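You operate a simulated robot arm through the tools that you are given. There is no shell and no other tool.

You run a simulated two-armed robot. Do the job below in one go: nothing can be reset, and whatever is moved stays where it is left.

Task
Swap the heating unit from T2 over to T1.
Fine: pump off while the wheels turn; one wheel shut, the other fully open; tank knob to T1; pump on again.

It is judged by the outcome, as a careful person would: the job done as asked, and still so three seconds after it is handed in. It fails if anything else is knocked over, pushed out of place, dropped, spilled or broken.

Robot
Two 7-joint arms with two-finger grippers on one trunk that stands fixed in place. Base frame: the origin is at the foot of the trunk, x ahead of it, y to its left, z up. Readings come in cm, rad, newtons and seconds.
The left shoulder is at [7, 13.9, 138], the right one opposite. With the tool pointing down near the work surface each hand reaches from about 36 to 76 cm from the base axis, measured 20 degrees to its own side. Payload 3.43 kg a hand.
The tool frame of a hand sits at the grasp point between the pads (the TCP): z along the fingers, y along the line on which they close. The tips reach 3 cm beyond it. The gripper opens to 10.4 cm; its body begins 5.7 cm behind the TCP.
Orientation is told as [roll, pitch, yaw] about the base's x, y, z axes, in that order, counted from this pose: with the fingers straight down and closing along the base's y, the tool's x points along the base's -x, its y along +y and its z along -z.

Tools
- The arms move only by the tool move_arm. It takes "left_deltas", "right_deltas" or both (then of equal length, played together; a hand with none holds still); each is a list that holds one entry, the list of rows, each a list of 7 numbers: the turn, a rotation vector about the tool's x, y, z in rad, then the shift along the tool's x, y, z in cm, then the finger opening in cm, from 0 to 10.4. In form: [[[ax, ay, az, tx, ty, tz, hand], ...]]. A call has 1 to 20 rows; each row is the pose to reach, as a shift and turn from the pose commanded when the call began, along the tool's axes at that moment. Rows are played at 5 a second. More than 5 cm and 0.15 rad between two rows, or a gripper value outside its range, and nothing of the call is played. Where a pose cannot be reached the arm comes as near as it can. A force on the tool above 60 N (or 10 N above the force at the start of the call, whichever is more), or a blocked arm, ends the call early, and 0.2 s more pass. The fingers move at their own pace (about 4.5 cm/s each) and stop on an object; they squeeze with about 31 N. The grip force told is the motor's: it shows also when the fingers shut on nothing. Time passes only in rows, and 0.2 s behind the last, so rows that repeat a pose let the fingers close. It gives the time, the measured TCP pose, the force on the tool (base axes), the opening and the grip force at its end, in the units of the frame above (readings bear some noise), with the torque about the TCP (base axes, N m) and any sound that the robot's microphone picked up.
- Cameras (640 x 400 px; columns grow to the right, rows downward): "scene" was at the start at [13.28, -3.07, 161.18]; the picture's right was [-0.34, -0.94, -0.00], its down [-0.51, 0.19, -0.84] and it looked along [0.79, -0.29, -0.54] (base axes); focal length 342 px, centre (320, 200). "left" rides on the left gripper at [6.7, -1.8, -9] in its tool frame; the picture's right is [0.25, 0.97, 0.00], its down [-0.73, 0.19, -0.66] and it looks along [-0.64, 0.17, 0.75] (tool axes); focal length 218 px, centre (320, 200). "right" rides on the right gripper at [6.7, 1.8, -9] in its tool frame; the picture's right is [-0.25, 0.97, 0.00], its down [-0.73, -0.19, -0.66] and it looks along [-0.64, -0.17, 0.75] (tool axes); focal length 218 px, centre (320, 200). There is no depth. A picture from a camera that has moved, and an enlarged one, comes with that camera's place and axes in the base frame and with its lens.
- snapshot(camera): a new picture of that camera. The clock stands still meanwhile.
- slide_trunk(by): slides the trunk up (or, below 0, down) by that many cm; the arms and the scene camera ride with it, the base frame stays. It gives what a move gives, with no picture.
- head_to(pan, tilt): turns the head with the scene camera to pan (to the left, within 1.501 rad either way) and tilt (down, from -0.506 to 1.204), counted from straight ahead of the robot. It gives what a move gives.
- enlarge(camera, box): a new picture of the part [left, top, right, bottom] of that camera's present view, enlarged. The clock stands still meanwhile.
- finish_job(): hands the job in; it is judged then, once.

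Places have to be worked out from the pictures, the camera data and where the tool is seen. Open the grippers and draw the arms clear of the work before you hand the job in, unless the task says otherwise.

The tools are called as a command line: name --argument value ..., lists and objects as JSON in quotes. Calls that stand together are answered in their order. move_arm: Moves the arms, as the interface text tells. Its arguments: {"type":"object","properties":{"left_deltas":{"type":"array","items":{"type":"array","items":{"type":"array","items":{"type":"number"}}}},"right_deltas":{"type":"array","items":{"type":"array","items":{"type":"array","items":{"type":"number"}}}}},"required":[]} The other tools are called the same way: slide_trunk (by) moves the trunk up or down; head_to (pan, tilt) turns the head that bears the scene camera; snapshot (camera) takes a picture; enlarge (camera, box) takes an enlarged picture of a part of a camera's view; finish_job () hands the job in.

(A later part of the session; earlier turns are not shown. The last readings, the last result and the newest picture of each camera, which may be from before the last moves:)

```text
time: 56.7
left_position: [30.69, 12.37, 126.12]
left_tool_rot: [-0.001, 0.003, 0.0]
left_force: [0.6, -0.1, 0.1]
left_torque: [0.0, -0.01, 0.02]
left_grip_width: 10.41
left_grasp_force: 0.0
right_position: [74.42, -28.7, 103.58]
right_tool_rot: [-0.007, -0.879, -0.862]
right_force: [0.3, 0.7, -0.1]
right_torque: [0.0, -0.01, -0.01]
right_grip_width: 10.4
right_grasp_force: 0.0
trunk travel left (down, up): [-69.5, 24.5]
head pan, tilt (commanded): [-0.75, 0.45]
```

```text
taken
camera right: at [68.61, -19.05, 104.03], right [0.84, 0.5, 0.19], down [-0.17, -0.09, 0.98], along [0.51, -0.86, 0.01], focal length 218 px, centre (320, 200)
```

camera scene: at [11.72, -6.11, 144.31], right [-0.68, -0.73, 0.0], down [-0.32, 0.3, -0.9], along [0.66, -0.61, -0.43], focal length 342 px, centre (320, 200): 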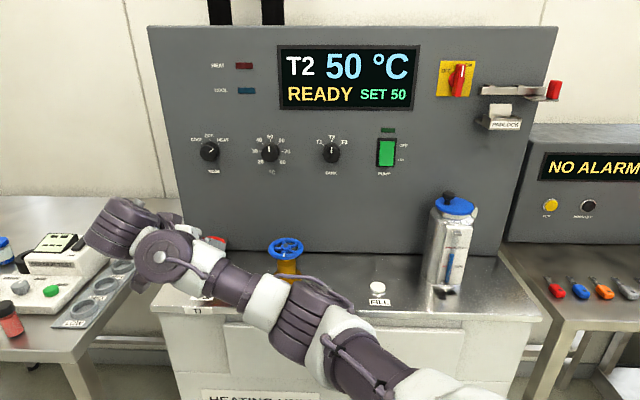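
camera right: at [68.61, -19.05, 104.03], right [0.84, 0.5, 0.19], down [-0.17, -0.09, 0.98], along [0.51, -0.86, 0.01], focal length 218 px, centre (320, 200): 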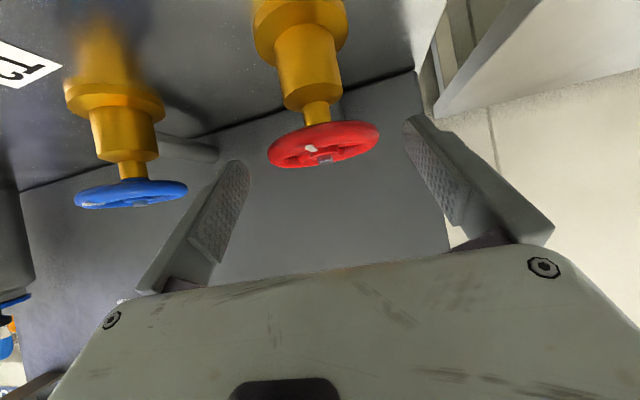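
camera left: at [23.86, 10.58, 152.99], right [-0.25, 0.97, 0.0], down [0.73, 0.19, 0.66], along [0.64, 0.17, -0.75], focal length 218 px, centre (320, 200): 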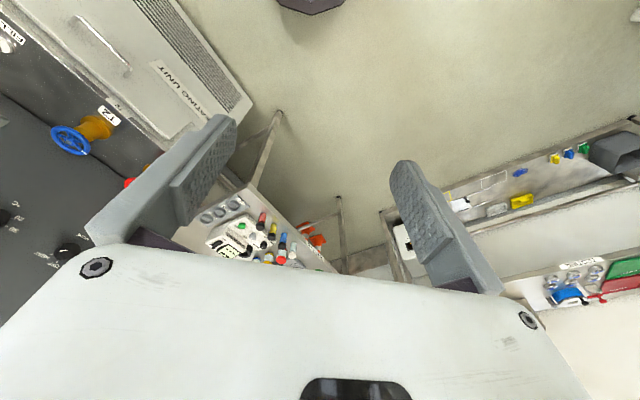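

The centre re-estimate is [77.45,-31.9,100.45]. I'll advance the remaining 5.4 cm onto the wheel.

move_arm --right_deltas '[[[0, 0, 0, -0.2, 0.1, 2.7, 10.4], [0, 0, 0, -0.35, 0.2, 5.3, 10.4]]]'

snapshot --camera "right"

snapshot --camera "scene"

```text
time: 57.3
left_position: [30.77, 12.47, 126.04]
left_tool_rot: [0.0, 0.002, 0.001]
left_force: [-0.2, 0.3, 0.3]
left_torque: [0.02, 0.04, -0.03]
left_grip_width: 10.42
left_grasp_force: 0.1
right_position: [77.33, -31.94, 100.71]
right_tool_rot: [-0.006, -0.878, -0.864]
right_force: [-0.9, -0.9, -0.7]
right_torque: [0.03, 0.0, 0.01]
right_grip_width: 10.41
right_grasp_force: 0.0
trunk travel left (down, up): [-69.5, 24.5]
head pan, tilt (commanded): [-0.75, 0.45]
```

```text
taken
camera right: at [71.51, -22.28, 101.04], right [0.84, 0.5, 0.19], down [-0.17, -0.09, 0.98], along [0.51, -0.86, 0.01], focal length 218 px, centre (320, 200)
```

right: 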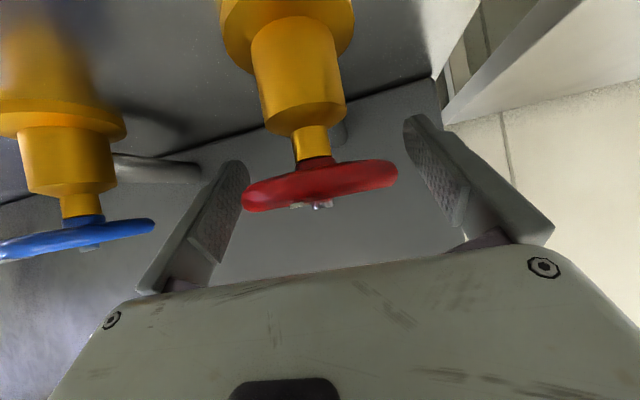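

```text
taken
camera scene: at [11.73, -6.3, 144.3], right [-0.68, -0.73, 0.0], down [-0.32, 0.3, -0.9], along [0.66, -0.61, -0.44], focal length 342 px, centre (320, 200)
```

scene: 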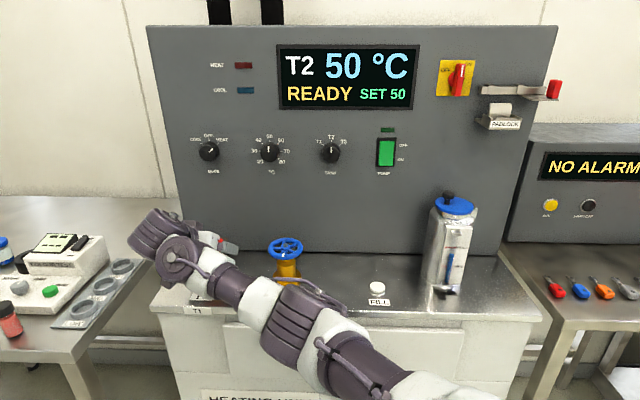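

The T1 wheel centre projects right on the TCP. I'll swing back 0.34 rad clockwise with the fingers open, then grip.

move_arm --right_deltas '[[[0.087, 0, 0.0722, 0, 0, 0, 10.4], [0.174, 0, 0.1444, 0, 0, 0, 10.4], [0.2616, 0, 0.2171, 0, 0, 0, 10.4], [0.2616, 0, 0.2171, 0, 0, 0, 10.4], [0.2616, 0, 0.2171, 0, 0, 0, 7], [0.2616, 0, 0.2171, 0, 0, 0, 5], [0.2616, 0, 0.2171, 0, 0, 0, 5]]]'

snapshot --camera "right"

```text
time: 58.9
left_position: [30.72, 12.3, 126.03]
left_tool_rot: [0.0, 0.004, -0.001]
left_force: [-0.3, -0.6, 0.1]
left_torque: [0.02, -0.01, 0.01]
left_grip_width: 10.4
left_grasp_force: 0.1
right_position: [77.31, -31.95, 100.6]
right_tool_rot: [-0.004, -0.881, -1.206]
right_force: [4.1, -1.9, 0.5]
right_torque: [-0.1, -0.5, 0.03]
right_grip_width: 8.05
right_grasp_force: 41.6
trunk travel left (down, up): [-69.5, 24.5]
head pan, tilt (commanded): [-0.75, 0.45]
```

```text
taken
camera right: at [75.11, -20.9, 101.03], right [0.96, 0.19, 0.19], down [-0.19, -0.03, 0.98], along [0.2, -0.98, 0.01], focal length 218 px, centre (320, 200)
```

right: 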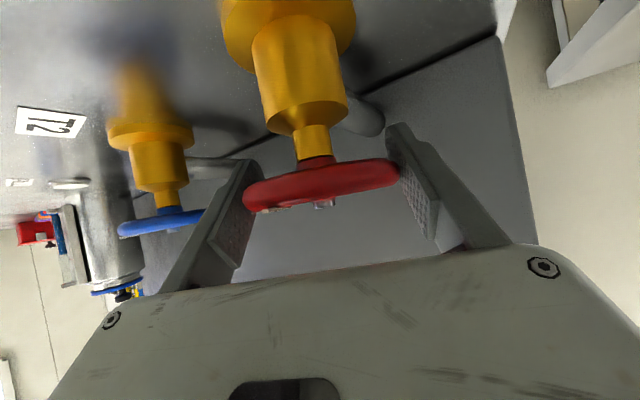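

The T1 rim is gripped at 8.05 cm. I'll turn counter-clockwise (opening) 1.4 rad.

move_arm --right_deltas '[[[-0.108, 0, -0.0892, 0, 0, 0, 5], [-0.216, 0, -0.1784, 0, 0, 0, 5], [-0.324, 0, -0.2675, 0, 0, 0, 5], [-0.4318, 0, -0.3567, 0, 0, 0, 5], [-0.5397, 0, -0.4459, 0, 0, 0, 5], [-0.6476, 0, -0.5351, 0, 0, 0, 5], [-0.7556, 0, -0.6243, 0, 0, 0, 5], [-0.8635, 0, -0.7134, 0, 0, 0, 5], [-0.9715, 0, -0.8026, 0, 0, 0, 5], [-1.0794, 0, -0.8918, 0, 0, 0, 5]]]'

snapshot --camera "right"

snapshot --camera "scene"

```text
time: 61.1
left_position: [30.45, 12.04, 126.13]
left_tool_rot: [0.002, 0.0, 0.001]
left_force: [-0.3, 0.1, -1.0]
left_torque: [0.0, -0.01, -0.01]
left_grip_width: 10.39
left_grasp_force: 0.0
right_position: [77.23, -32.31, 100.58]
right_tool_rot: [0.004, -0.878, 0.189]
right_force: [-7.8, -13.4, -1.5]
right_torque: [-0.85, 0.83, -0.05]
right_grip_width: 8.07
right_grasp_force: 45.3
trunk travel left (down, up): [-69.5, 24.5]
head pan, tilt (commanded): [-0.75, 0.45]
```

```text
taken
camera right: at [65.93, -32.72, 101.1], right [-0.03, 0.98, 0.2], down [0.0, -0.2, 0.98], along [1.0, 0.02, 0.01], focal length 218 px, centre (320, 200)
```

right: 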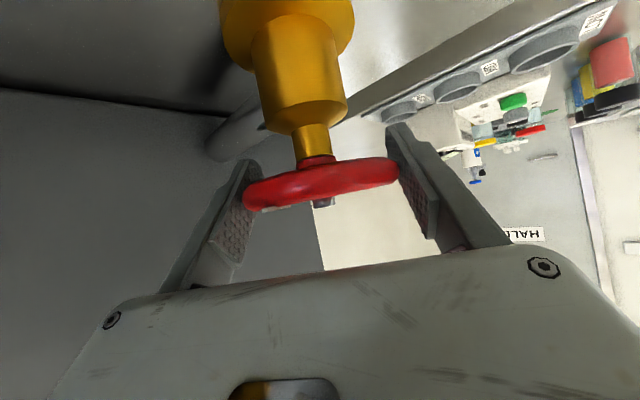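

```text
taken
camera scene: at [11.5, -6.59, 144.3], right [-0.68, -0.73, 0.0], down [-0.32, 0.3, -0.9], along [0.66, -0.61, -0.44], focal length 342 px, centre (320, 200)
```

scene: 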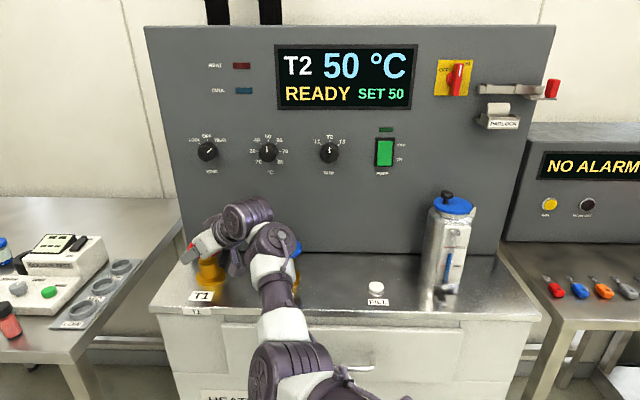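

T1 turned 1.4 rad with no slip and no stop. I'll open, swing the hand back clockwise 1.4 rad and re-grip.

move_arm --right_deltas '[[[0, 0, 0, 0, 0, 0, 10.4], [0, 0, 0, 0, 0, 0, 10.4], [0, 0, 0, 0, 0, 0, 10.4], [0.108, 0, 0.0892, 0, 0, 0, 10.4], [0.216, 0, 0.1784, 0, 0, 0, 10.4], [0.324, 0, 0.2675, 0, 0, 0, 10.4], [0.4318, 0, 0.3567, 0, 0, 0, 10.4], [0.5397, 0, 0.4459, 0, 0, 0, 10.4], [0.6476, 0, 0.5351, 0, 0, 0, 10.4], [0.7556, 0, 0.6243, 0, 0, 0, 10.4], [0.8635, 0, 0.7134, 0, 0, 0, 10.4], [0.9715, 0, 0.8026, 0, 0, 0, 10.4], [1.0794, 0, 0.8918, 0, 0, 0, 10.4], [1.0794, 0, 0.8918, 0, 0, 0, 7], [1.0794, 0, 0.8918, 0, 0, 0, 5], [1.0794, 0, 0.8918, 0, 0, 0, 5]]]'

snapshot --camera "right"

```text
time: 64.5
left_position: [30.68, 12.4, 126.01]
left_tool_rot: [-0.001, 0.0, 0.001]
left_force: [0.3, 0.9, 0.2]
left_torque: [-0.03, -0.01, 0.02]
left_grip_width: 10.39
left_grasp_force: 0.1
right_position: [77.38, -31.88, 100.65]
right_tool_rot: [-0.005, -0.881, -1.203]
right_force: [4.1, 1.2, 0.8]
right_torque: [0.08, -0.3, 0.0]
right_grip_width: 8.07
right_grasp_force: 41.2
trunk travel left (down, up): [-69.5, 24.5]
head pan, tilt (commanded): [-0.75, 0.45]
```

```text
taken
camera right: at [75.07, -20.81, 101.13], right [0.96, 0.19, 0.19], down [-0.19, -0.03, 0.98], along [0.2, -0.98, 0.01], focal length 218 px, centre (320, 200)
```

right: 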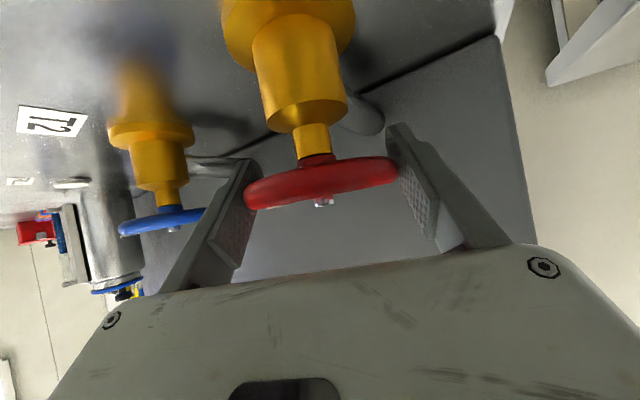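

Re-gripped at yaw −1.2. I'll turn counter-clockwise another 1.4 rad.

move_arm --right_deltas '[[[-0.108, 0, -0.0892, 0, 0, 0, 5], [-0.216, 0, -0.1784, 0, 0, 0, 5], [-0.324, 0, -0.2675, 0, 0, 0, 5], [-0.4318, 0, -0.3567, 0, 0, 0, 5], [-0.5397, 0, -0.4459, 0, 0, 0, 5], [-0.6476, 0, -0.5351, 0, 0, 0, 5], [-0.7556, 0, -0.6243, 0, 0, 0, 5], [-0.8635, 0, -0.7134, 0, 0, 0, 5], [-0.9715, 0, -0.8026, 0, 0, 0, 5], [-1.0794, 0, -0.8918, 0, 0, 0, 5]]]'

snapshot --camera "right"

```text
time: 66.7
left_position: [30.34, 12.06, 126.07]
left_tool_rot: [0.001, -0.002, -0.001]
left_force: [-0.3, -0.4, 1.3]
left_torque: [-0.02, -0.02, -0.01]
left_grip_width: 10.41
left_grasp_force: 0.1
right_position: [77.02, -32.28, 100.75]
right_tool_rot: [0.001, -0.878, 0.19]
right_force: [-9.3, -12.8, 1.0]
right_torque: [-1.3, 0.47, -0.08]
right_grip_width: 8.04
right_grasp_force: 44.9
trunk travel left (down, up): [-69.5, 24.5]
head pan, tilt (commanded): [-0.75, 0.45]
```

```text
taken
camera right: at [65.85, -32.74, 101.19], right [-0.03, 0.98, 0.2], down [0.0, -0.2, 0.98], along [1.0, 0.02, 0.01], focal length 218 px, centre (320, 200)
```

right: 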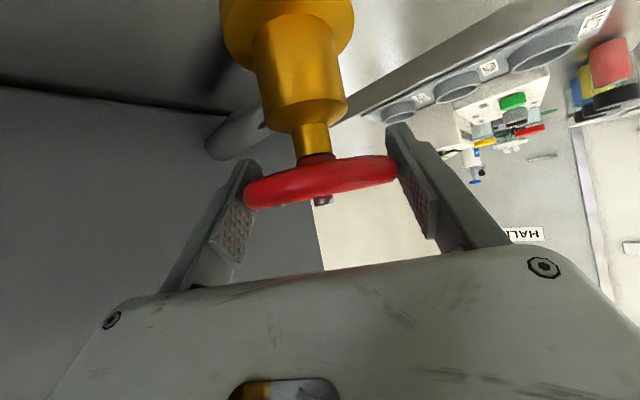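

2.8 rad turned with no stop yet. Same cycle again: swing back and re-grip.

move_arm --right_deltas '[[[0, 0, 0, 0, 0, 0, 10.4], [0, 0, 0, 0, 0, 0, 10.4], [0, 0, 0, 0, 0, 0, 10.4], [0.108, 0, 0.0892, 0, 0, 0, 10.4], [0.216, 0, 0.1784, 0, 0, 0, 10.4], [0.324, 0, 0.2675, 0, 0, 0, 10.4], [0.4318, 0, 0.3567, 0, 0, 0, 10.4], [0.5397, 0, 0.4459, 0, 0, 0, 10.4], [0.6476, 0, 0.5351, 0, 0, 0, 10.4], [0.7556, 0, 0.6243, 0, 0, 0, 10.4], [0.8635, 0, 0.7134, 0, 0, 0, 10.4], [0.9715, 0, 0.8026, 0, 0, 0, 10.4], [1.0794, 0, 0.8918, 0, 0, 0, 10.4], [1.0794, 0, 0.8918, 0, 0, 0, 7], [1.0794, 0, 0.8918, 0, 0, 0, 5], [1.0794, 0, 0.8918, 0, 0, 0, 5]]]'

snapshot --camera "right"

```text
time: 70.1
left_position: [30.58, 12.19, 126.04]
left_tool_rot: [0.001, 0.002, -0.001]
left_force: [0.4, -0.4, -0.6]
left_torque: [0.03, -0.03, 0.0]
left_grip_width: 10.41
left_grasp_force: 0.0
right_position: [77.49, -32.05, 100.77]
right_tool_rot: [-0.007, -0.877, -1.203]
right_force: [3.5, -3.5, 1.0]
right_torque: [-0.62, -0.17, -0.03]
right_grip_width: 8.04
right_grasp_force: 41.2
trunk travel left (down, up): [-69.5, 24.5]
head pan, tilt (commanded): [-0.75, 0.45]
```

```text
taken
camera right: at [75.14, -20.96, 101.11], right [0.96, 0.19, 0.19], down [-0.19, -0.03, 0.98], along [0.19, -0.98, 0.01], focal length 218 px, centre (320, 200)
```

right: 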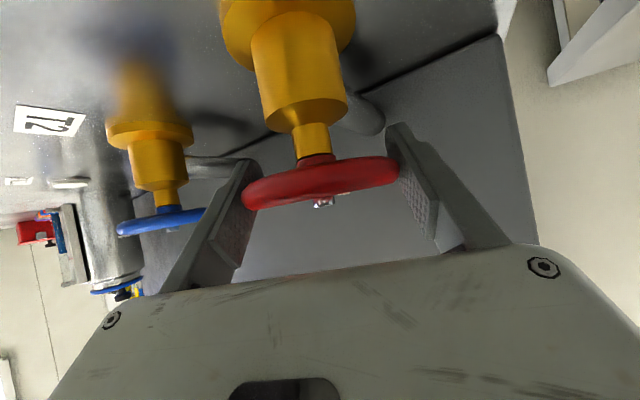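

Gripped. I'll turn the third counter-clockwise stroke of 1.4 rad.

move_arm --right_deltas '[[[-0.108, 0, -0.0892, 0, 0, 0, 5], [-0.216, 0, -0.1784, 0, 0, 0, 5], [-0.324, 0, -0.2675, 0, 0, 0, 5], [-0.4318, 0, -0.3567, 0, 0, 0, 5], [-0.5397, 0, -0.4459, 0, 0, 0, 5], [-0.6476, 0, -0.5351, 0, 0, 0, 5], [-0.7556, 0, -0.6243, 0, 0, 0, 5], [-0.8635, 0, -0.7134, 0, 0, 0, 5], [-0.9715, 0, -0.8026, 0, 0, 0, 5], [-1.0794, 0, -0.8918, 0, 0, 0, 5]]]'

snapshot --camera "right"

```text
time: 72.3
left_position: [30.6, 11.92, 125.94]
left_tool_rot: [0.002, -0.001, 0.0]
left_force: [0.7, 0.4, -0.7]
left_torque: [0.02, -0.01, -0.01]
left_grip_width: 10.39
left_grasp_force: 0.0
right_position: [77.26, -32.23, 100.67]
right_tool_rot: [0.002, -0.879, 0.19]
right_force: [5.4, -16.2, 8.8]
right_torque: [-0.8, 0.17, -0.04]
right_grip_width: 8.05
right_grasp_force: 44.9
trunk travel left (down, up): [-69.5, 24.5]
head pan, tilt (commanded): [-0.75, 0.45]
```

```text
taken
camera right: at [66.0, -32.71, 101.16], right [-0.03, 0.98, 0.2], down [0.0, -0.2, 0.98], along [1.0, 0.03, 0.01], focal length 218 px, centre (320, 200)
```

right: 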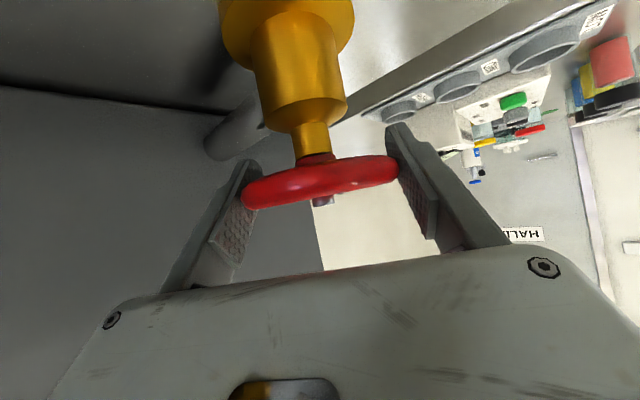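

4.2 rad so far, still free. I'll swing back and re-grip for another stroke, expecting the stop soon.

move_arm --right_deltas '[[[0, 0, 0, 0, 0, 0, 10.4], [0, 0, 0, 0, 0, 0, 10.4], [0, 0, 0, 0, 0, 0, 10.4], [0.108, 0, 0.0892, 0, 0, 0, 10.4], [0.216, 0, 0.1784, 0, 0, 0, 10.4], [0.324, 0, 0.2675, 0, 0, 0, 10.4], [0.4318, 0, 0.3567, 0, 0, 0, 10.4], [0.5397, 0, 0.4459, 0, 0, 0, 10.4], [0.6476, 0, 0.5351, 0, 0, 0, 10.4], [0.7556, 0, 0.6243, 0, 0, 0, 10.4], [0.8635, 0, 0.7134, 0, 0, 0, 10.4], [0.9715, 0, 0.8026, 0, 0, 0, 10.4], [1.0794, 0, 0.8918, 0, 0, 0, 10.4], [1.0794, 0, 0.8918, 0, 0, 0, 7], [1.0794, 0, 0.8918, 0, 0, 0, 5], [1.0794, 0, 0.8918, 0, 0, 0, 5]]]'

snapshot --camera "right"

```text
time: 75.7
left_position: [30.77, 12.25, 126.11]
left_tool_rot: [-0.001, 0.001, 0.0]
left_force: [0.4, 1.0, 0.0]
left_torque: [-0.01, 0.0, -0.01]
left_grip_width: 10.38
left_grasp_force: 0.0
right_position: [77.46, -32.04, 100.66]
right_tool_rot: [-0.004, -0.879, -1.202]
right_force: [5.1, -2.4, 0.1]
right_torque: [-0.67, -0.36, 0.05]
right_grip_width: 7.93
right_grasp_force: 39.9
trunk travel left (down, up): [-69.5, 24.5]
head pan, tilt (commanded): [-0.75, 0.45]
```

```text
taken
camera right: at [75.11, -20.91, 101.06], right [0.96, 0.19, 0.19], down [-0.19, -0.03, 0.98], along [0.2, -0.98, 0.01], focal length 218 px, centre (320, 200)
```

right: 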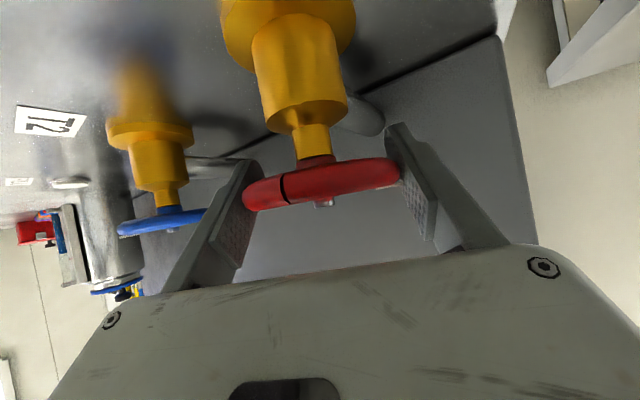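

The dark seam now faces near-left, so T1's mark is close to where T2's was when open. I'll turn counter-clockwise in a shorter stroke and read the torque.

move_arm --right_deltas '[[[-0.0771, 0, -0.0637, 0, 0, 0, 5], [-0.1542, 0, -0.1274, 0, 0, 0, 5], [-0.2313, 0, -0.1911, 0, 0, 0, 5]]]'

snapshot --camera "right"

```text
time: 76.5
left_position: [30.52, 12.35, 126.09]
left_tool_rot: [0.001, 0.0, -0.001]
left_force: [0.7, 1.1, 0.4]
left_torque: [-0.02, -0.01, -0.02]
left_grip_width: 10.39
left_grasp_force: 0.0
right_position: [77.28, -31.92, 100.56]
right_tool_rot: [0.004, -0.877, -0.913]
right_force: [-0.8, -0.7, 0.5]
right_torque: [0.17, -0.66, -2.08]
right_grip_width: 7.98
right_grasp_force: 44.5
trunk travel left (down, up): [-69.5, 24.5]
head pan, tilt (commanded): [-0.75, 0.45]
```

```text
taken
camera right: at [71.83, -22.02, 101.1], right [0.86, 0.46, 0.2], down [-0.18, -0.09, 0.98], along [0.47, -0.88, 0.01], focal length 218 px, centre (320, 200)
```

right: 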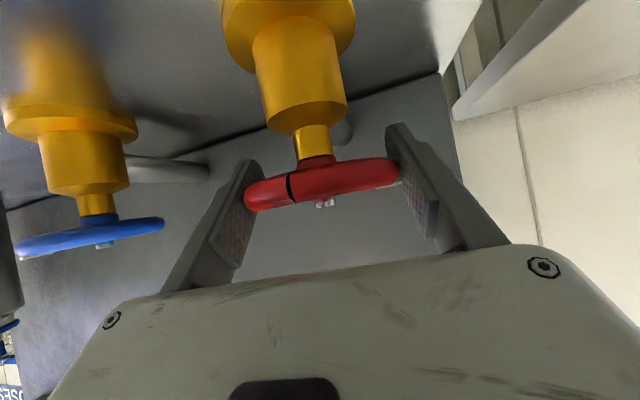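

The torque jumped to −2.1 N·m as T1 reached its open stop (about 4.4 rad total, matching T2's travel). I'll push another 0.2 rad to confirm it's the stop, not stiffness.

move_arm --right_deltas '[[[-0.0771, 0, -0.0637, 0, 0, 0, 5], [-0.1542, 0, -0.1274, 0, 0, 0, 5]]]'

snapshot --camera "right"

```text
time: 77.1
left_position: [30.49, 12.23, 126.18]
left_tool_rot: [0.0, -0.001, 0.0]
left_force: [0.8, -0.1, -0.9]
left_torque: [0.01, -0.01, -0.03]
left_grip_width: 10.37
left_grasp_force: 0.1
right_position: [77.17, -31.99, 100.68]
right_tool_rot: [0.0, -0.876, -0.707]
right_force: [-5.6, -3.2, 0.0]
right_torque: [0.08, -0.37, -1.26]
right_grip_width: 8.08
right_grasp_force: 45.0
trunk travel left (down, up): [-69.5, 24.5]
head pan, tilt (commanded): [-0.75, 0.45]
```

```text
taken
camera right: at [69.9, -23.41, 101.16], right [0.75, 0.63, 0.19], down [-0.15, -0.12, 0.98], along [0.64, -0.77, 0.01], focal length 218 px, centre (320, 200)
```

right: 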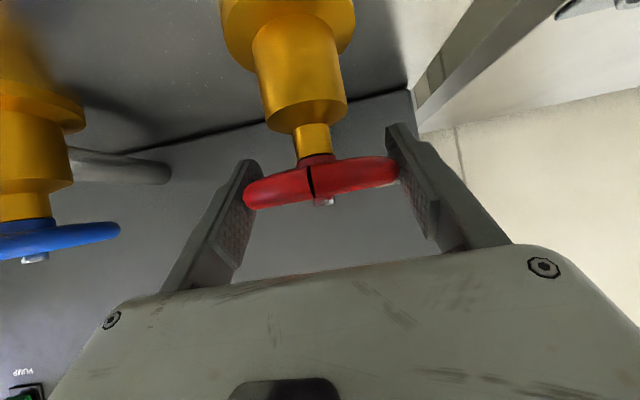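

The seam slid while the hand turned, so T1 is firmly at its open stop. I'll release and back off.

move_arm --right_deltas '[[[0, 0, 0, 0, 0, 0, 10.4], [0, 0, 0, 0, 0, 0, 10.4], [0, 0, 0, 0, 0, 0, 10.4], [0, 0, 0, 0, 0, -3, 10.4], [0, 0, 0, 0, 0, -6, 10.4], [0, 0, 0, 0, 0, -9, 10.4], [0, 0, 0, -1, 0, -12, 10.4]]]'

snapshot --camera "right"

enlarge --camera "scene" --box '[180, 190, 340, 290]'

```text
time: 78.7
left_position: [30.52, 12.55, 125.97]
left_tool_rot: [-0.001, 0.0, -0.001]
left_force: [-0.7, -0.5, 0.2]
left_torque: [-0.02, -0.03, 0.03]
left_grip_width: 10.41
left_grasp_force: 0.2
right_position: [70.84, -26.24, 109.27]
right_tool_rot: [-0.002, -0.878, -0.707]
right_force: [-1.5, -0.2, -0.9]
right_torque: [-0.01, 0.0, 0.02]
right_grip_width: 10.39
right_grasp_force: 0.1
trunk travel left (down, up): [-69.5, 24.5]
head pan, tilt (commanded): [-0.75, 0.45]
```

```text
taken
camera right: at [63.59, -17.59, 109.7], right [0.75, 0.63, 0.19], down [-0.15, -0.12, 0.98], along [0.64, -0.77, 0.01], focal length 218 px, centre (320, 200)
```

right: 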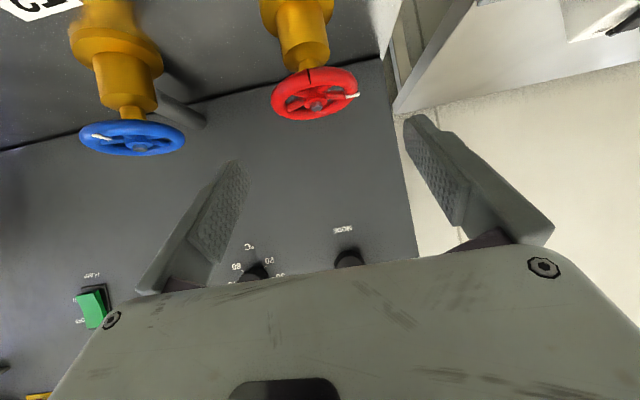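

```text
4.00 times, centred on (260, 240) of scene
camera zoom: at [11.51, -6.12, 144.32], right [-0.68, -0.73, 0.0], down [-0.32, 0.3, -0.9], along [0.66, -0.61, -0.43], focal length 1369 px, centre (560, 40)
```

zoom: 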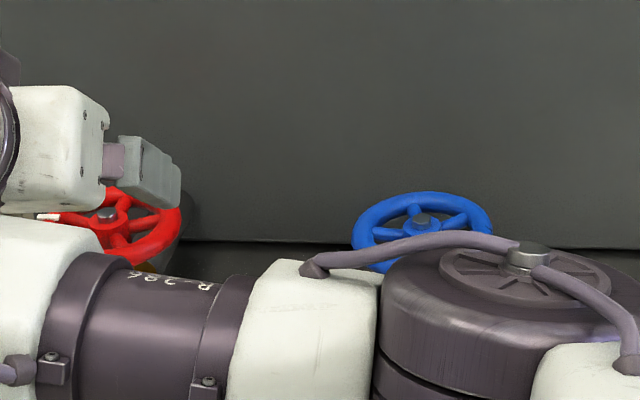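

Both marks agree: T1 now sits where T2 started (open) and T2 where T1 started (shut). Next is the TANK knob near [64,-58.5,120.4]. I'll raise the hand and move right along the panel while pitching the fingers level.

move_arm --right_deltas '[[[0, -0.09, 0, -1.5, -2.0, -1.0, 10.4], [0, -0.18, 0, -3.0, -6.0, -2.0, 10.4], [0, -0.28, 0, -4.5, -10.0, -3.0, 10.4], [0, -0.38, 0, -5.5, -14.0, -3.6, 10.4], [0, -0.48, 0, -6.2, -18.0, -4.2, 10.4], [0, -0.58, 0, -6.9, -22.0, -4.6, 10.4], [0, -0.66, 0, -7.3, -25.5, -4.8, 10.4], [0, -0.693, 0, -7.56, -27.95, -4.98, 10.4]]]'

snapshot --camera "right"

snapshot --camera "scene"

```text
time: 80.5
left_position: [30.46, 12.32, 125.97]
left_tool_rot: [0.0, 0.0, 0.001]
left_force: [0.1, -0.2, 0.2]
left_torque: [-0.02, -0.01, 0.0]
left_grip_width: 10.41
left_grasp_force: 0.1
right_position: [53.36, -48.19, 118.21]
right_tool_rot: [-1.862, -1.568, 1.155]
right_force: [-1.0, 0.1, 0.7]
right_torque: [-0.04, 0.0, 0.06]
right_grip_width: 10.39
right_grasp_force: 0.0
trunk travel left (down, up): [-69.5, 24.5]
head pan, tilt (commanded): [-0.75, 0.45]
```

```text
taken
camera right: at [47.71, -41.15, 111.39], right [0.63, 0.74, 0.25], down [-0.62, 0.28, 0.73], along [0.47, -0.61, 0.64], focal length 218 px, centre (320, 200)
```

right: 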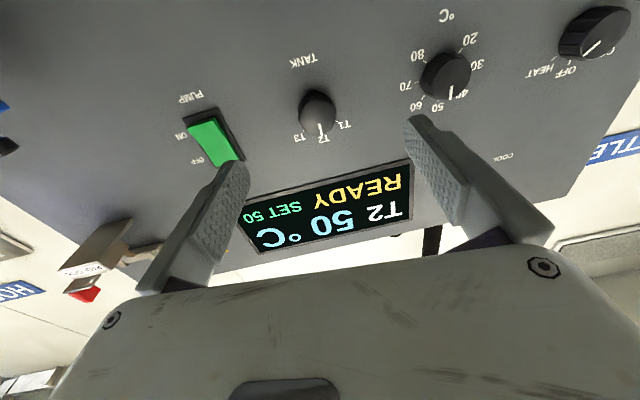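

```text
taken
camera scene: at [11.53, -6.31, 144.31], right [-0.68, -0.73, 0.0], down [-0.32, 0.3, -0.9], along [0.66, -0.61, -0.43], focal length 342 px, centre (320, 200)
```

scene: 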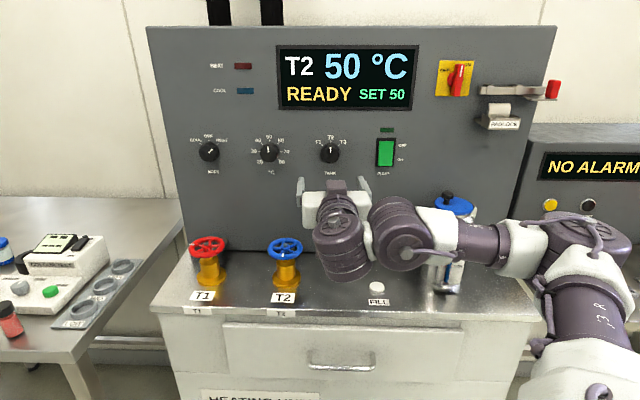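

The arm is cleanly in front of TANK with the fingers level. I'll enlarge both views to fix the knob position and verify the wheel marks.

enlarge --camera "right" --box '[250, 40, 410, 140]'

enlarge --camera "scene" --box '[180, 220, 340, 320]'

enlarge --camera "scene" --box '[280, 110, 420, 197]'

```text
4.00 times, centred on (330, 90) of right
camera zoom: at [47.71, -41.15, 111.39], right [0.63, 0.74, 0.25], down [-0.62, 0.28, 0.73], along [0.47, -0.61, 0.64], focal length 873 px, centre (280, 640)
```

zoom: 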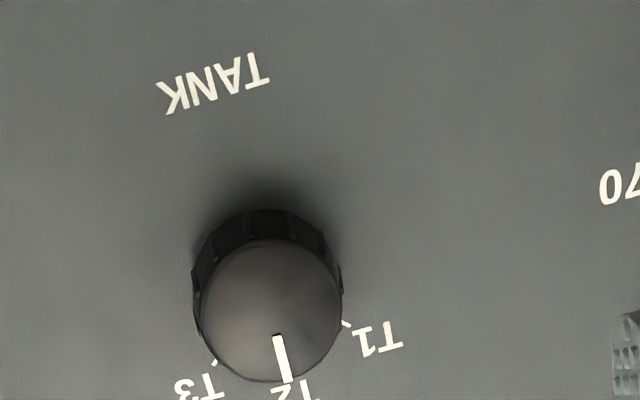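

```text
4.00 times, centred on (260, 270) of scene
camera zoom: at [11.53, -6.31, 144.31], right [-0.68, -0.73, 0.0], down [-0.32, 0.3, -0.9], along [0.66, -0.61, -0.43], focal length 1369 px, centre (560, -80)
```

zoom: 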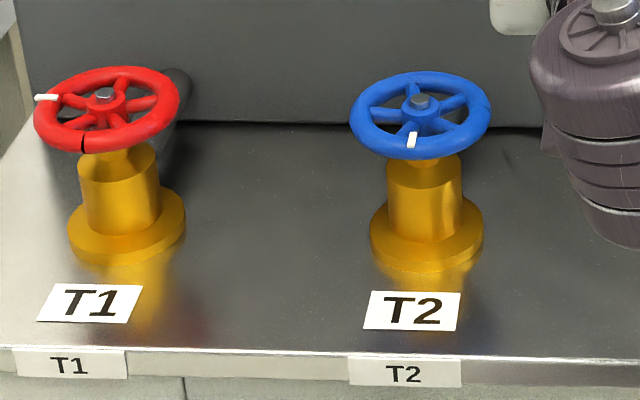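

```text
4.57 times, centred on (350, 154) of scene
camera zoom: at [11.53, -6.31, 144.31], right [-0.68, -0.73, 0.0], down [-0.32, 0.3, -0.9], along [0.66, -0.61, -0.43], focal length 1564 px, centre (183, 413)
```

zoom: 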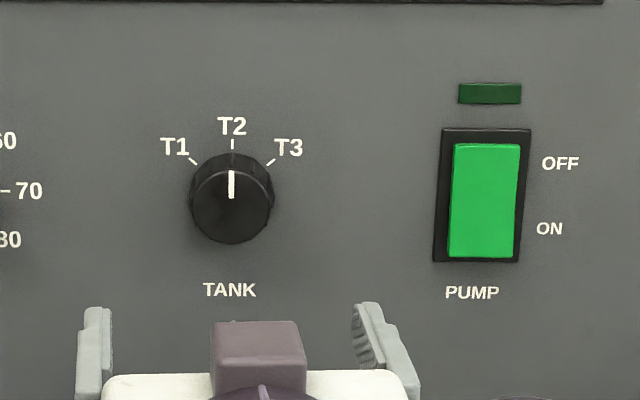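

The marks confirm it: T1 is now exactly like T2's original open position, and T2 like T1's original shut position. The TANK knob face centre triangulates to [63.95,-58.37,119.9], and the T1 tick is 45° counter-clockwise of T2. I'll square up and stand off 9 cm from it.

move_arm --right_deltas '[[[0.037, 0, 0, -0.85, -0.1, 2.8, 8], [0.073, 0, 0, -1.69, -0.2, 5.69, 8], [0.073, 0, 0, -1.69, -0.2, 5.69, 8]]]'

snapshot --camera "right"

```text
time: 81.3
left_position: [30.62, 12.42, 126.06]
left_tool_rot: [0.001, 0.0, -0.001]
left_force: [0.3, -0.4, -0.4]
left_torque: [-0.01, 0.02, 0.01]
left_grip_width: 10.41
left_grasp_force: 0.0
right_position: [57.46, -52.11, 119.92]
right_tool_rot: [-1.763, -1.569, 0.981]
right_force: [-0.4, 0.1, 0.3]
right_torque: [-0.01, 0.02, 0.0]
right_grip_width: 8.01
right_grasp_force: 0.1
trunk travel left (down, up): [-69.5, 24.5]
head pan, tilt (commanded): [-0.75, 0.45]
```

```text
taken
camera right: at [52.39, -44.55, 113.04], right [0.68, 0.69, 0.25], down [-0.6, 0.33, 0.73], along [0.42, -0.65, 0.64], focal length 218 px, centre (320, 200)
```

right: 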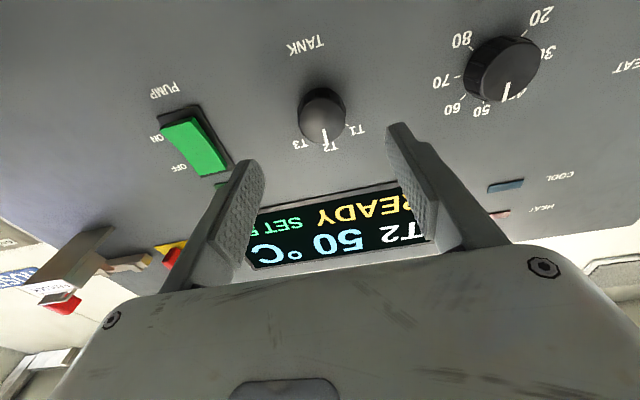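

Aligned. I'll pre-roll the hand +0.39 rad (clockwise seen from the front) so the 45° counter-clockwise turn stays within wrist range.

move_arm --right_deltas '[[[0, 0, 0.13, 0, 0, 0, 8], [0, 0, 0.26, 0, 0, 0, 8], [0, 0, 0.39, 0, 0, 0, 8]]]'

snapshot --camera "right"

snapshot --camera "scene"

```text
time: 82.1
left_position: [30.62, 12.29, 126.0]
left_tool_rot: [-0.001, -0.001, -0.002]
left_force: [-0.6, 0.5, 0.2]
left_torque: [-0.02, 0.0, -0.01]
left_grip_width: 10.4
left_grasp_force: 0.1
right_position: [57.58, -52.13, 119.71]
right_tool_rot: [1.571, -1.182, -2.351]
right_force: [-1.1, -0.1, 0.2]
right_torque: [-0.03, 0.03, 0.01]
right_grip_width: 8.0
right_grasp_force: 0.0
trunk travel left (down, up): [-69.5, 24.5]
head pan, tilt (commanded): [-0.75, 0.45]
```

```text
taken
camera right: at [54.22, -42.8, 114.21], right [0.56, 0.57, 0.6], down [-0.79, 0.14, 0.6], along [0.26, -0.81, 0.53], focal length 218 px, centre (320, 200)
```

right: 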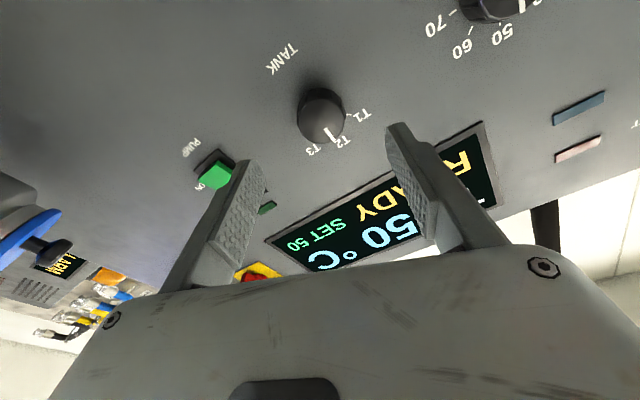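

```text
taken
camera scene: at [11.64, -6.29, 144.31], right [-0.68, -0.73, 0.0], down [-0.32, 0.3, -0.9], along [0.66, -0.61, -0.44], focal length 342 px, centre (320, 200)
```

scene: 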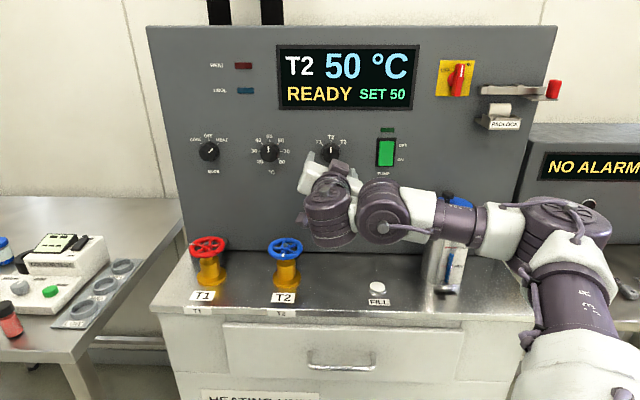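

The roll was fine. I'll advance 7.2 cm so the fingertips straddle the knob, leaving about 0.6 cm to the panel.

move_arm --right_deltas '[[[0, 0, 0, -0.1, 0.04, 2.5, 8], [0, 0, 0, -0.18, 0.08, 5.0, 8], [0, 0, 0, -0.18, 0.08, 7.2, 8]]]'

snapshot --camera "right"

enlarge --camera "scene" --box '[270, 110, 430, 210]'

```text
time: 82.9
left_position: [30.68, 12.21, 126.0]
left_tool_rot: [-0.001, 0.001, 0.001]
left_force: [0.5, -0.4, -0.5]
left_torque: [-0.02, -0.01, 0.05]
left_grip_width: 10.38
left_grasp_force: 0.1
right_position: [62.66, -57.15, 119.97]
right_tool_rot: [1.57, -1.184, -2.35]
right_force: [0.5, -0.2, -0.6]
right_torque: [-0.01, 0.0, 0.03]
right_grip_width: 7.98
right_grasp_force: 0.1
trunk travel left (down, up): [-69.5, 24.5]
head pan, tilt (commanded): [-0.75, 0.45]
```

```text
taken
camera right: at [59.26, -47.91, 114.32], right [0.56, 0.57, 0.6], down [-0.78, 0.14, 0.6], along [0.26, -0.81, 0.53], focal length 218 px, centre (320, 200)
```

right: 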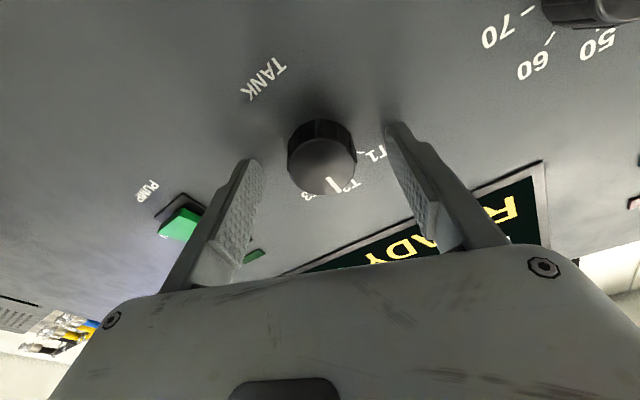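

```text
4.00 times, centred on (350, 160) of scene
camera zoom: at [11.7, -6.34, 144.3], right [-0.68, -0.73, 0.0], down [-0.32, 0.3, -0.9], along [0.66, -0.61, -0.44], focal length 1369 px, centre (200, 360)
```

zoom: 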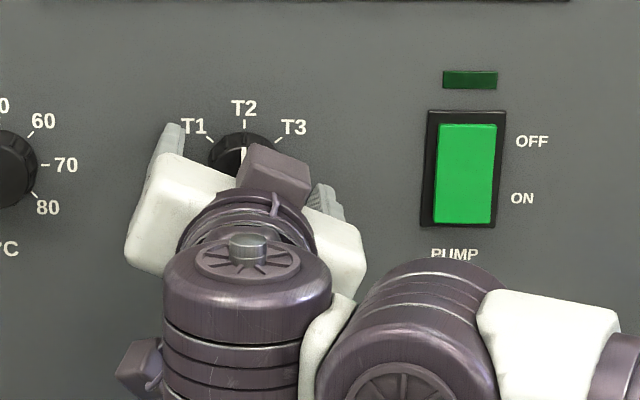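

The fingers straddle the knob with about 1.2 cm of overlap. I'll close on it.

move_arm --right_deltas '[[[0, 0, 0, 0, 0, 0, 5], [0, 0, 0, 0, 0, 0, 3], [0, 0, 0, 0, 0, 0, 2], [0, 0, 0, 0, 0, 0, 2], [0, 0, 0, 0, 0, 0, 2]]]'

snapshot --camera "right"

```text
time: 84.1
left_position: [30.75, 12.33, 126.02]
left_tool_rot: [-0.001, 0.002, 0.0]
left_force: [-0.2, 0.0, 0.2]
left_torque: [-0.02, 0.03, 0.01]
left_grip_width: 10.4
left_grasp_force: 0.0
right_position: [62.69, -57.06, 120.06]
right_tool_rot: [1.573, -1.183, -2.354]
right_force: [4.3, -0.6, 2.2]
right_torque: [0.0, -0.01, 0.2]
right_grip_width: 3.99
right_grasp_force: 44.7
trunk travel left (down, up): [-69.5, 24.5]
head pan, tilt (commanded): [-0.75, 0.45]
```

```text
taken
camera right: at [59.28, -47.82, 114.39], right [0.56, 0.57, 0.6], down [-0.79, 0.14, 0.6], along [0.26, -0.81, 0.53], focal length 218 px, centre (320, 200)
```

right: 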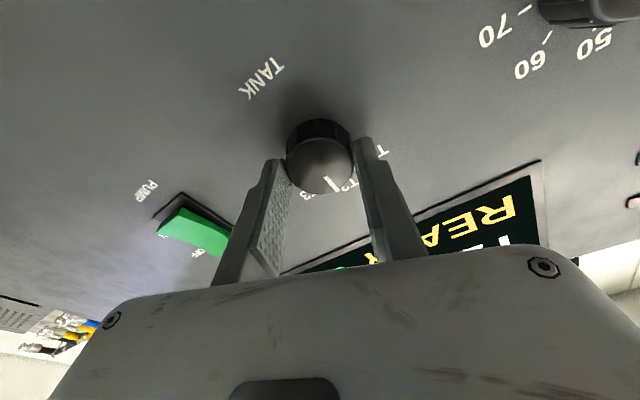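

The knob is gripped at 4.0 cm. I'll turn counter-clockwise 0.8 rad (negative about tool z) toward T1.

move_arm --right_deltas '[[[0, 0, -0.1, 0, 0, 0, 2], [0, 0, -0.2, 0, 0, 0, 2], [0, 0, -0.3, 0, 0, 0, 2], [0, 0, -0.4, 0, 0, 0, 2], [0, 0, -0.5, 0, 0, 0, 2], [0, 0, -0.6, 0, 0, 0, 2], [0, 0, -0.7, 0, 0, 0, 2], [0, 0, -0.79, 0, 0, 0, 2]]]'

snapshot --camera "right"

enlarge --camera "scene" --box '[260, 30, 420, 200]'

```text
time: 85.9
left_position: [30.62, 12.41, 126.0]
left_tool_rot: [-0.002, 0.0, -0.001]
left_force: [0.6, -0.1, -0.2]
left_torque: [0.01, 0.0, 0.0]
left_grip_width: 10.41
left_grasp_force: 0.0
right_position: [62.69, -57.0, 120.03]
right_tool_rot: [-1.573, -1.167, 0.793]
right_force: [-0.6, 4.5, -1.2]
right_torque: [0.21, 0.26, -0.1]
right_grip_width: 3.99
right_grasp_force: 45.1
trunk travel left (down, up): [-69.5, 24.5]
head pan, tilt (commanded): [-0.75, 0.45]
```

```text
taken
camera right: at [55.66, -51.48, 113.07], right [0.7, 0.7, -0.15], down [-0.39, 0.54, 0.75], along [0.6, -0.46, 0.65], focal length 218 px, centre (320, 200)
```

right: 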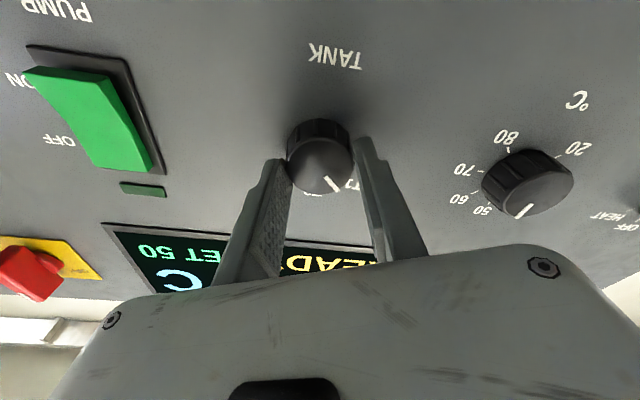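

```text
2.35 times, centred on (340, 115) of scene
camera zoom: at [11.63, -6.19, 144.31], right [-0.68, -0.73, 0.0], down [-0.32, 0.3, -0.9], along [0.66, -0.61, -0.43], focal length 805 px, centre (273, 400)
```

zoom: 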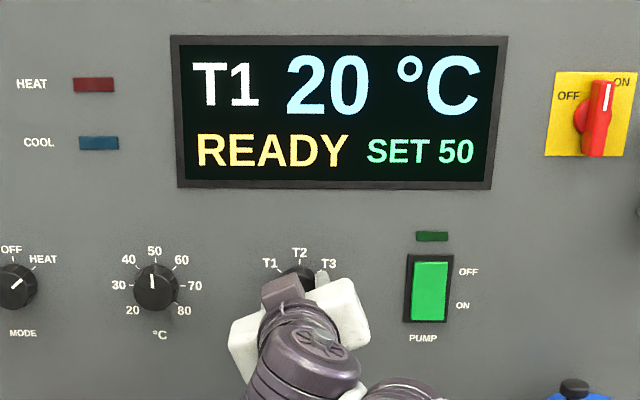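

The display now reads T1, 20 °C, READY, so the knob is at T1. I'll release and back straight off.

move_arm --right_deltas '[[[0, 0, 0, 0, 0, 0, 8], [0, 0, 0, 0, 0, 0, 8], [0, 0, 0, 0, 0, 0, 8], [0, 0, 0, 0, 0, -2.5, 8], [0, 0, 0, 0, 0, -5, 8], [0, 0, 0, 0, 0, -7.5, 8]]]'

snapshot --camera "right"

snapshot --camera "scene"

```text
time: 87.3
left_position: [30.64, 12.45, 125.97]
left_tool_rot: [-0.002, 0.001, 0.0]
left_force: [0.3, 0.3, -0.5]
left_torque: [0.02, -0.02, -0.02]
left_grip_width: 10.39
left_grasp_force: 0.1
right_position: [57.94, -52.06, 120.07]
right_tool_rot: [-1.575, -1.169, 0.798]
right_force: [-0.6, -1.5, 0.1]
right_torque: [-0.02, 0.0, -0.02]
right_grip_width: 7.99
right_grasp_force: 0.0
right hand out of reach, approached as far as the arm can: row 6
trunk travel left (down, up): [-69.5, 24.5]
head pan, tilt (commanded): [-0.75, 0.45]
```

```text
taken
camera right: at [50.88, -46.47, 113.06], right [0.69, 0.71, -0.15], down [-0.39, 0.54, 0.74], along [0.6, -0.46, 0.65], focal length 218 px, centre (320, 200)
```

right: 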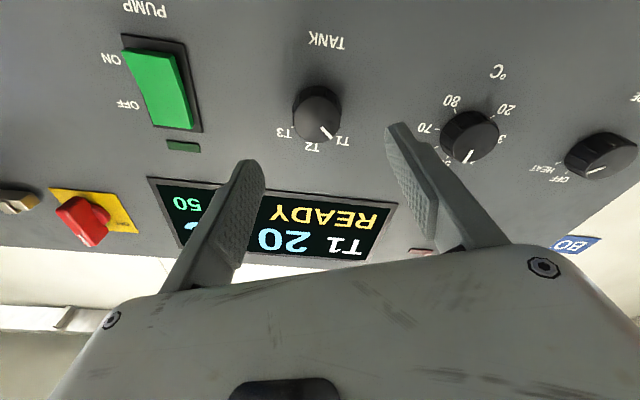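

```text
taken
camera scene: at [11.62, -6.16, 144.31], right [-0.68, -0.73, 0.0], down [-0.32, 0.3, -0.9], along [0.66, -0.61, -0.43], focal length 342 px, centre (320, 200)
```

scene: 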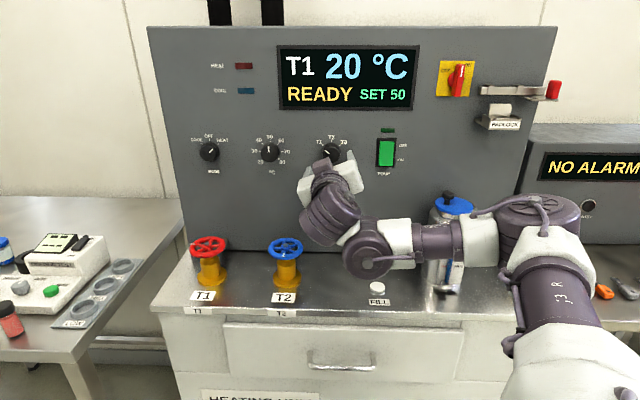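

The pointer sits on T1 and the display agrees. I'll close the fingers and roll the hand back level before moving to the pump rocker.

move_arm --right_deltas '[[[0, 0, 0.13, 0, 0, 0, 4], [0, 0, 0.26, 0, 0, 0, 0], [0, 0, 0.4, 0, 0, 0, 0], [0, 0, 0.4, 0, 0, 0, 0]]]'

```text
time: 88.3
left_position: [30.65, 12.35, 126.05]
left_tool_rot: [0.0, -0.001, 0.0]
left_force: [-0.1, -0.1, 0.5]
left_torque: [-0.01, -0.01, -0.01]
left_grip_width: 10.4
left_grasp_force: 0.0
right_position: [57.83, -51.94, 119.96]
right_tool_rot: [-2.313, -1.569, 1.53]
right_force: [-0.1, 0.5, 0.5]
right_torque: [-0.03, 0.03, 0.02]
right_grip_width: 0.02
right_grasp_force: 7.5
trunk travel left (down, up): [-69.5, 24.5]
head pan, tilt (commanded): [-0.75, 0.45]
```

Level again. I'll move right 13 cm and down 2 cm to stand off in front of the rocker's lower (ON) half.

move_arm --right_deltas '[[[0, 0, 0, 0.5, -3.3, 0.1, 0], [0, 0, 0, 1.0, -6.5, 0.2, 0], [0, 0, 0, 1.5, -9.8, 0.3, 0], [0, 0, 0, 1.96, -12.96, 0.45, 0]]]'

snapshot --camera "right"

snapshot --camera "scene"

```text
time: 89.3
left_position: [30.58, 12.38, 126.03]
left_tool_rot: [0.0, 0.0, 0.0]
left_force: [-0.3, 0.0, 0.6]
left_torque: [0.03, 0.0, 0.02]
left_grip_width: 10.39
left_grasp_force: 0.1
right_position: [49.0, -61.41, 118.14]
right_tool_rot: [-1.768, -1.57, 0.991]
right_force: [-0.7, 0.6, 1.1]
right_torque: [0.03, -0.01, 0.0]
right_grip_width: 0.0
right_grasp_force: 30.8
trunk travel left (down, up): [-69.5, 24.5]
head pan, tilt (commanded): [-0.75, 0.45]
```

```text
taken
camera right: at [43.93, -53.84, 111.3], right [0.68, 0.69, 0.25], down [-0.6, 0.33, 0.73], along [0.42, -0.65, 0.64], focal length 218 px, centre (320, 200)
```

right: 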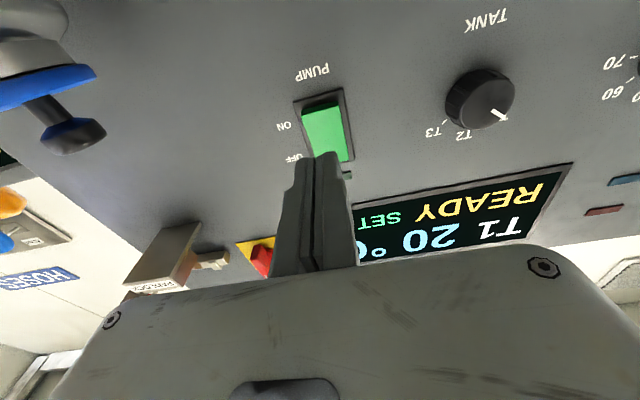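

```text
taken
camera scene: at [11.5, -6.3, 144.32], right [-0.68, -0.73, 0.0], down [-0.32, 0.3, -0.9], along [0.66, -0.61, -0.43], focal length 342 px, centre (320, 200)
```

scene: 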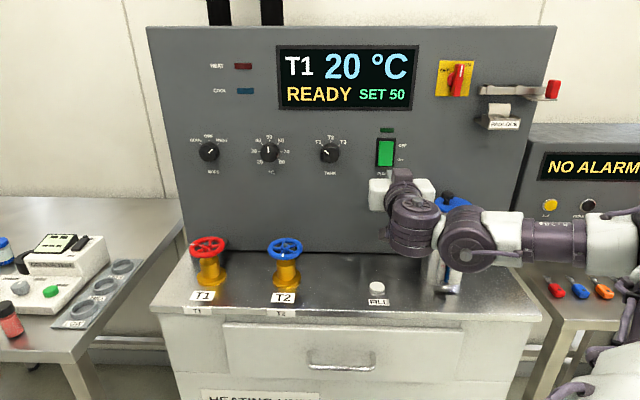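

The fingertip is lined up with the lower half of the rocker. I'll advance 5.5 cm, then in small steps to contact.

move_arm --right_deltas '[[[0, 0, 0, 0, 0, 2, 0], [0, 0, 0, 0, 0, 4, 0], [0, 0, 0, 0, 0, 5.5, 0]]]'

snapshot --camera "right"

enlarge --camera "scene" --box '[310, 110, 470, 210]'

```text
time: 90.1
left_position: [30.73, 12.35, 125.99]
left_tool_rot: [0.0, 0.001, 0.0]
left_force: [0.4, 1.0, 0.6]
left_torque: [0.02, -0.01, 0.03]
left_grip_width: 10.41
left_grasp_force: 0.1
right_position: [53.15, -65.29, 118.09]
right_tool_rot: [-1.531, -1.568, 0.751]
right_force: [-0.4, -0.1, -0.2]
right_torque: [-0.02, 0.0, 0.01]
right_grip_width: 0.0
right_grasp_force: 31.3
trunk travel left (down, up): [-69.5, 24.5]
head pan, tilt (commanded): [-0.75, 0.45]
```

```text
taken
camera right: at [48.05, -57.71, 111.26], right [0.68, 0.69, 0.25], down [-0.6, 0.33, 0.73], along [0.42, -0.65, 0.64], focal length 218 px, centre (320, 200)
```

right: 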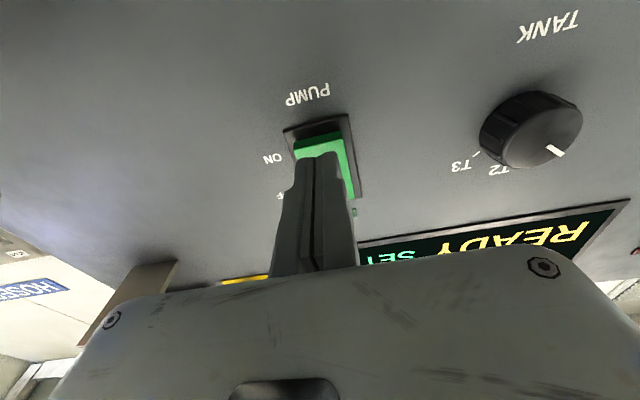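

```text
4.00 times, centred on (390, 160) of scene
camera zoom: at [11.68, -6.31, 144.3], right [-0.68, -0.73, 0.0], down [-0.32, 0.3, -0.9], along [0.66, -0.61, -0.44], focal length 1369 px, centre (40, 360)
```

zoom: 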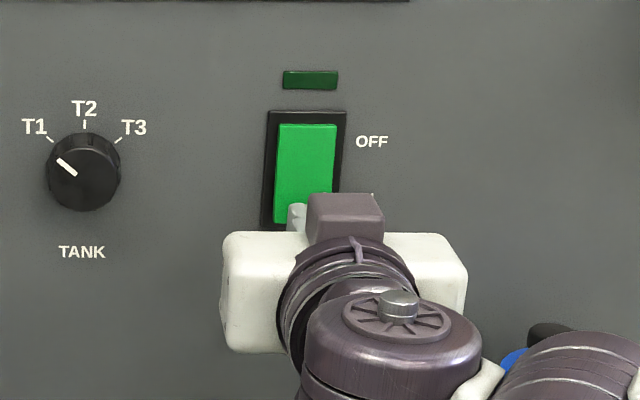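

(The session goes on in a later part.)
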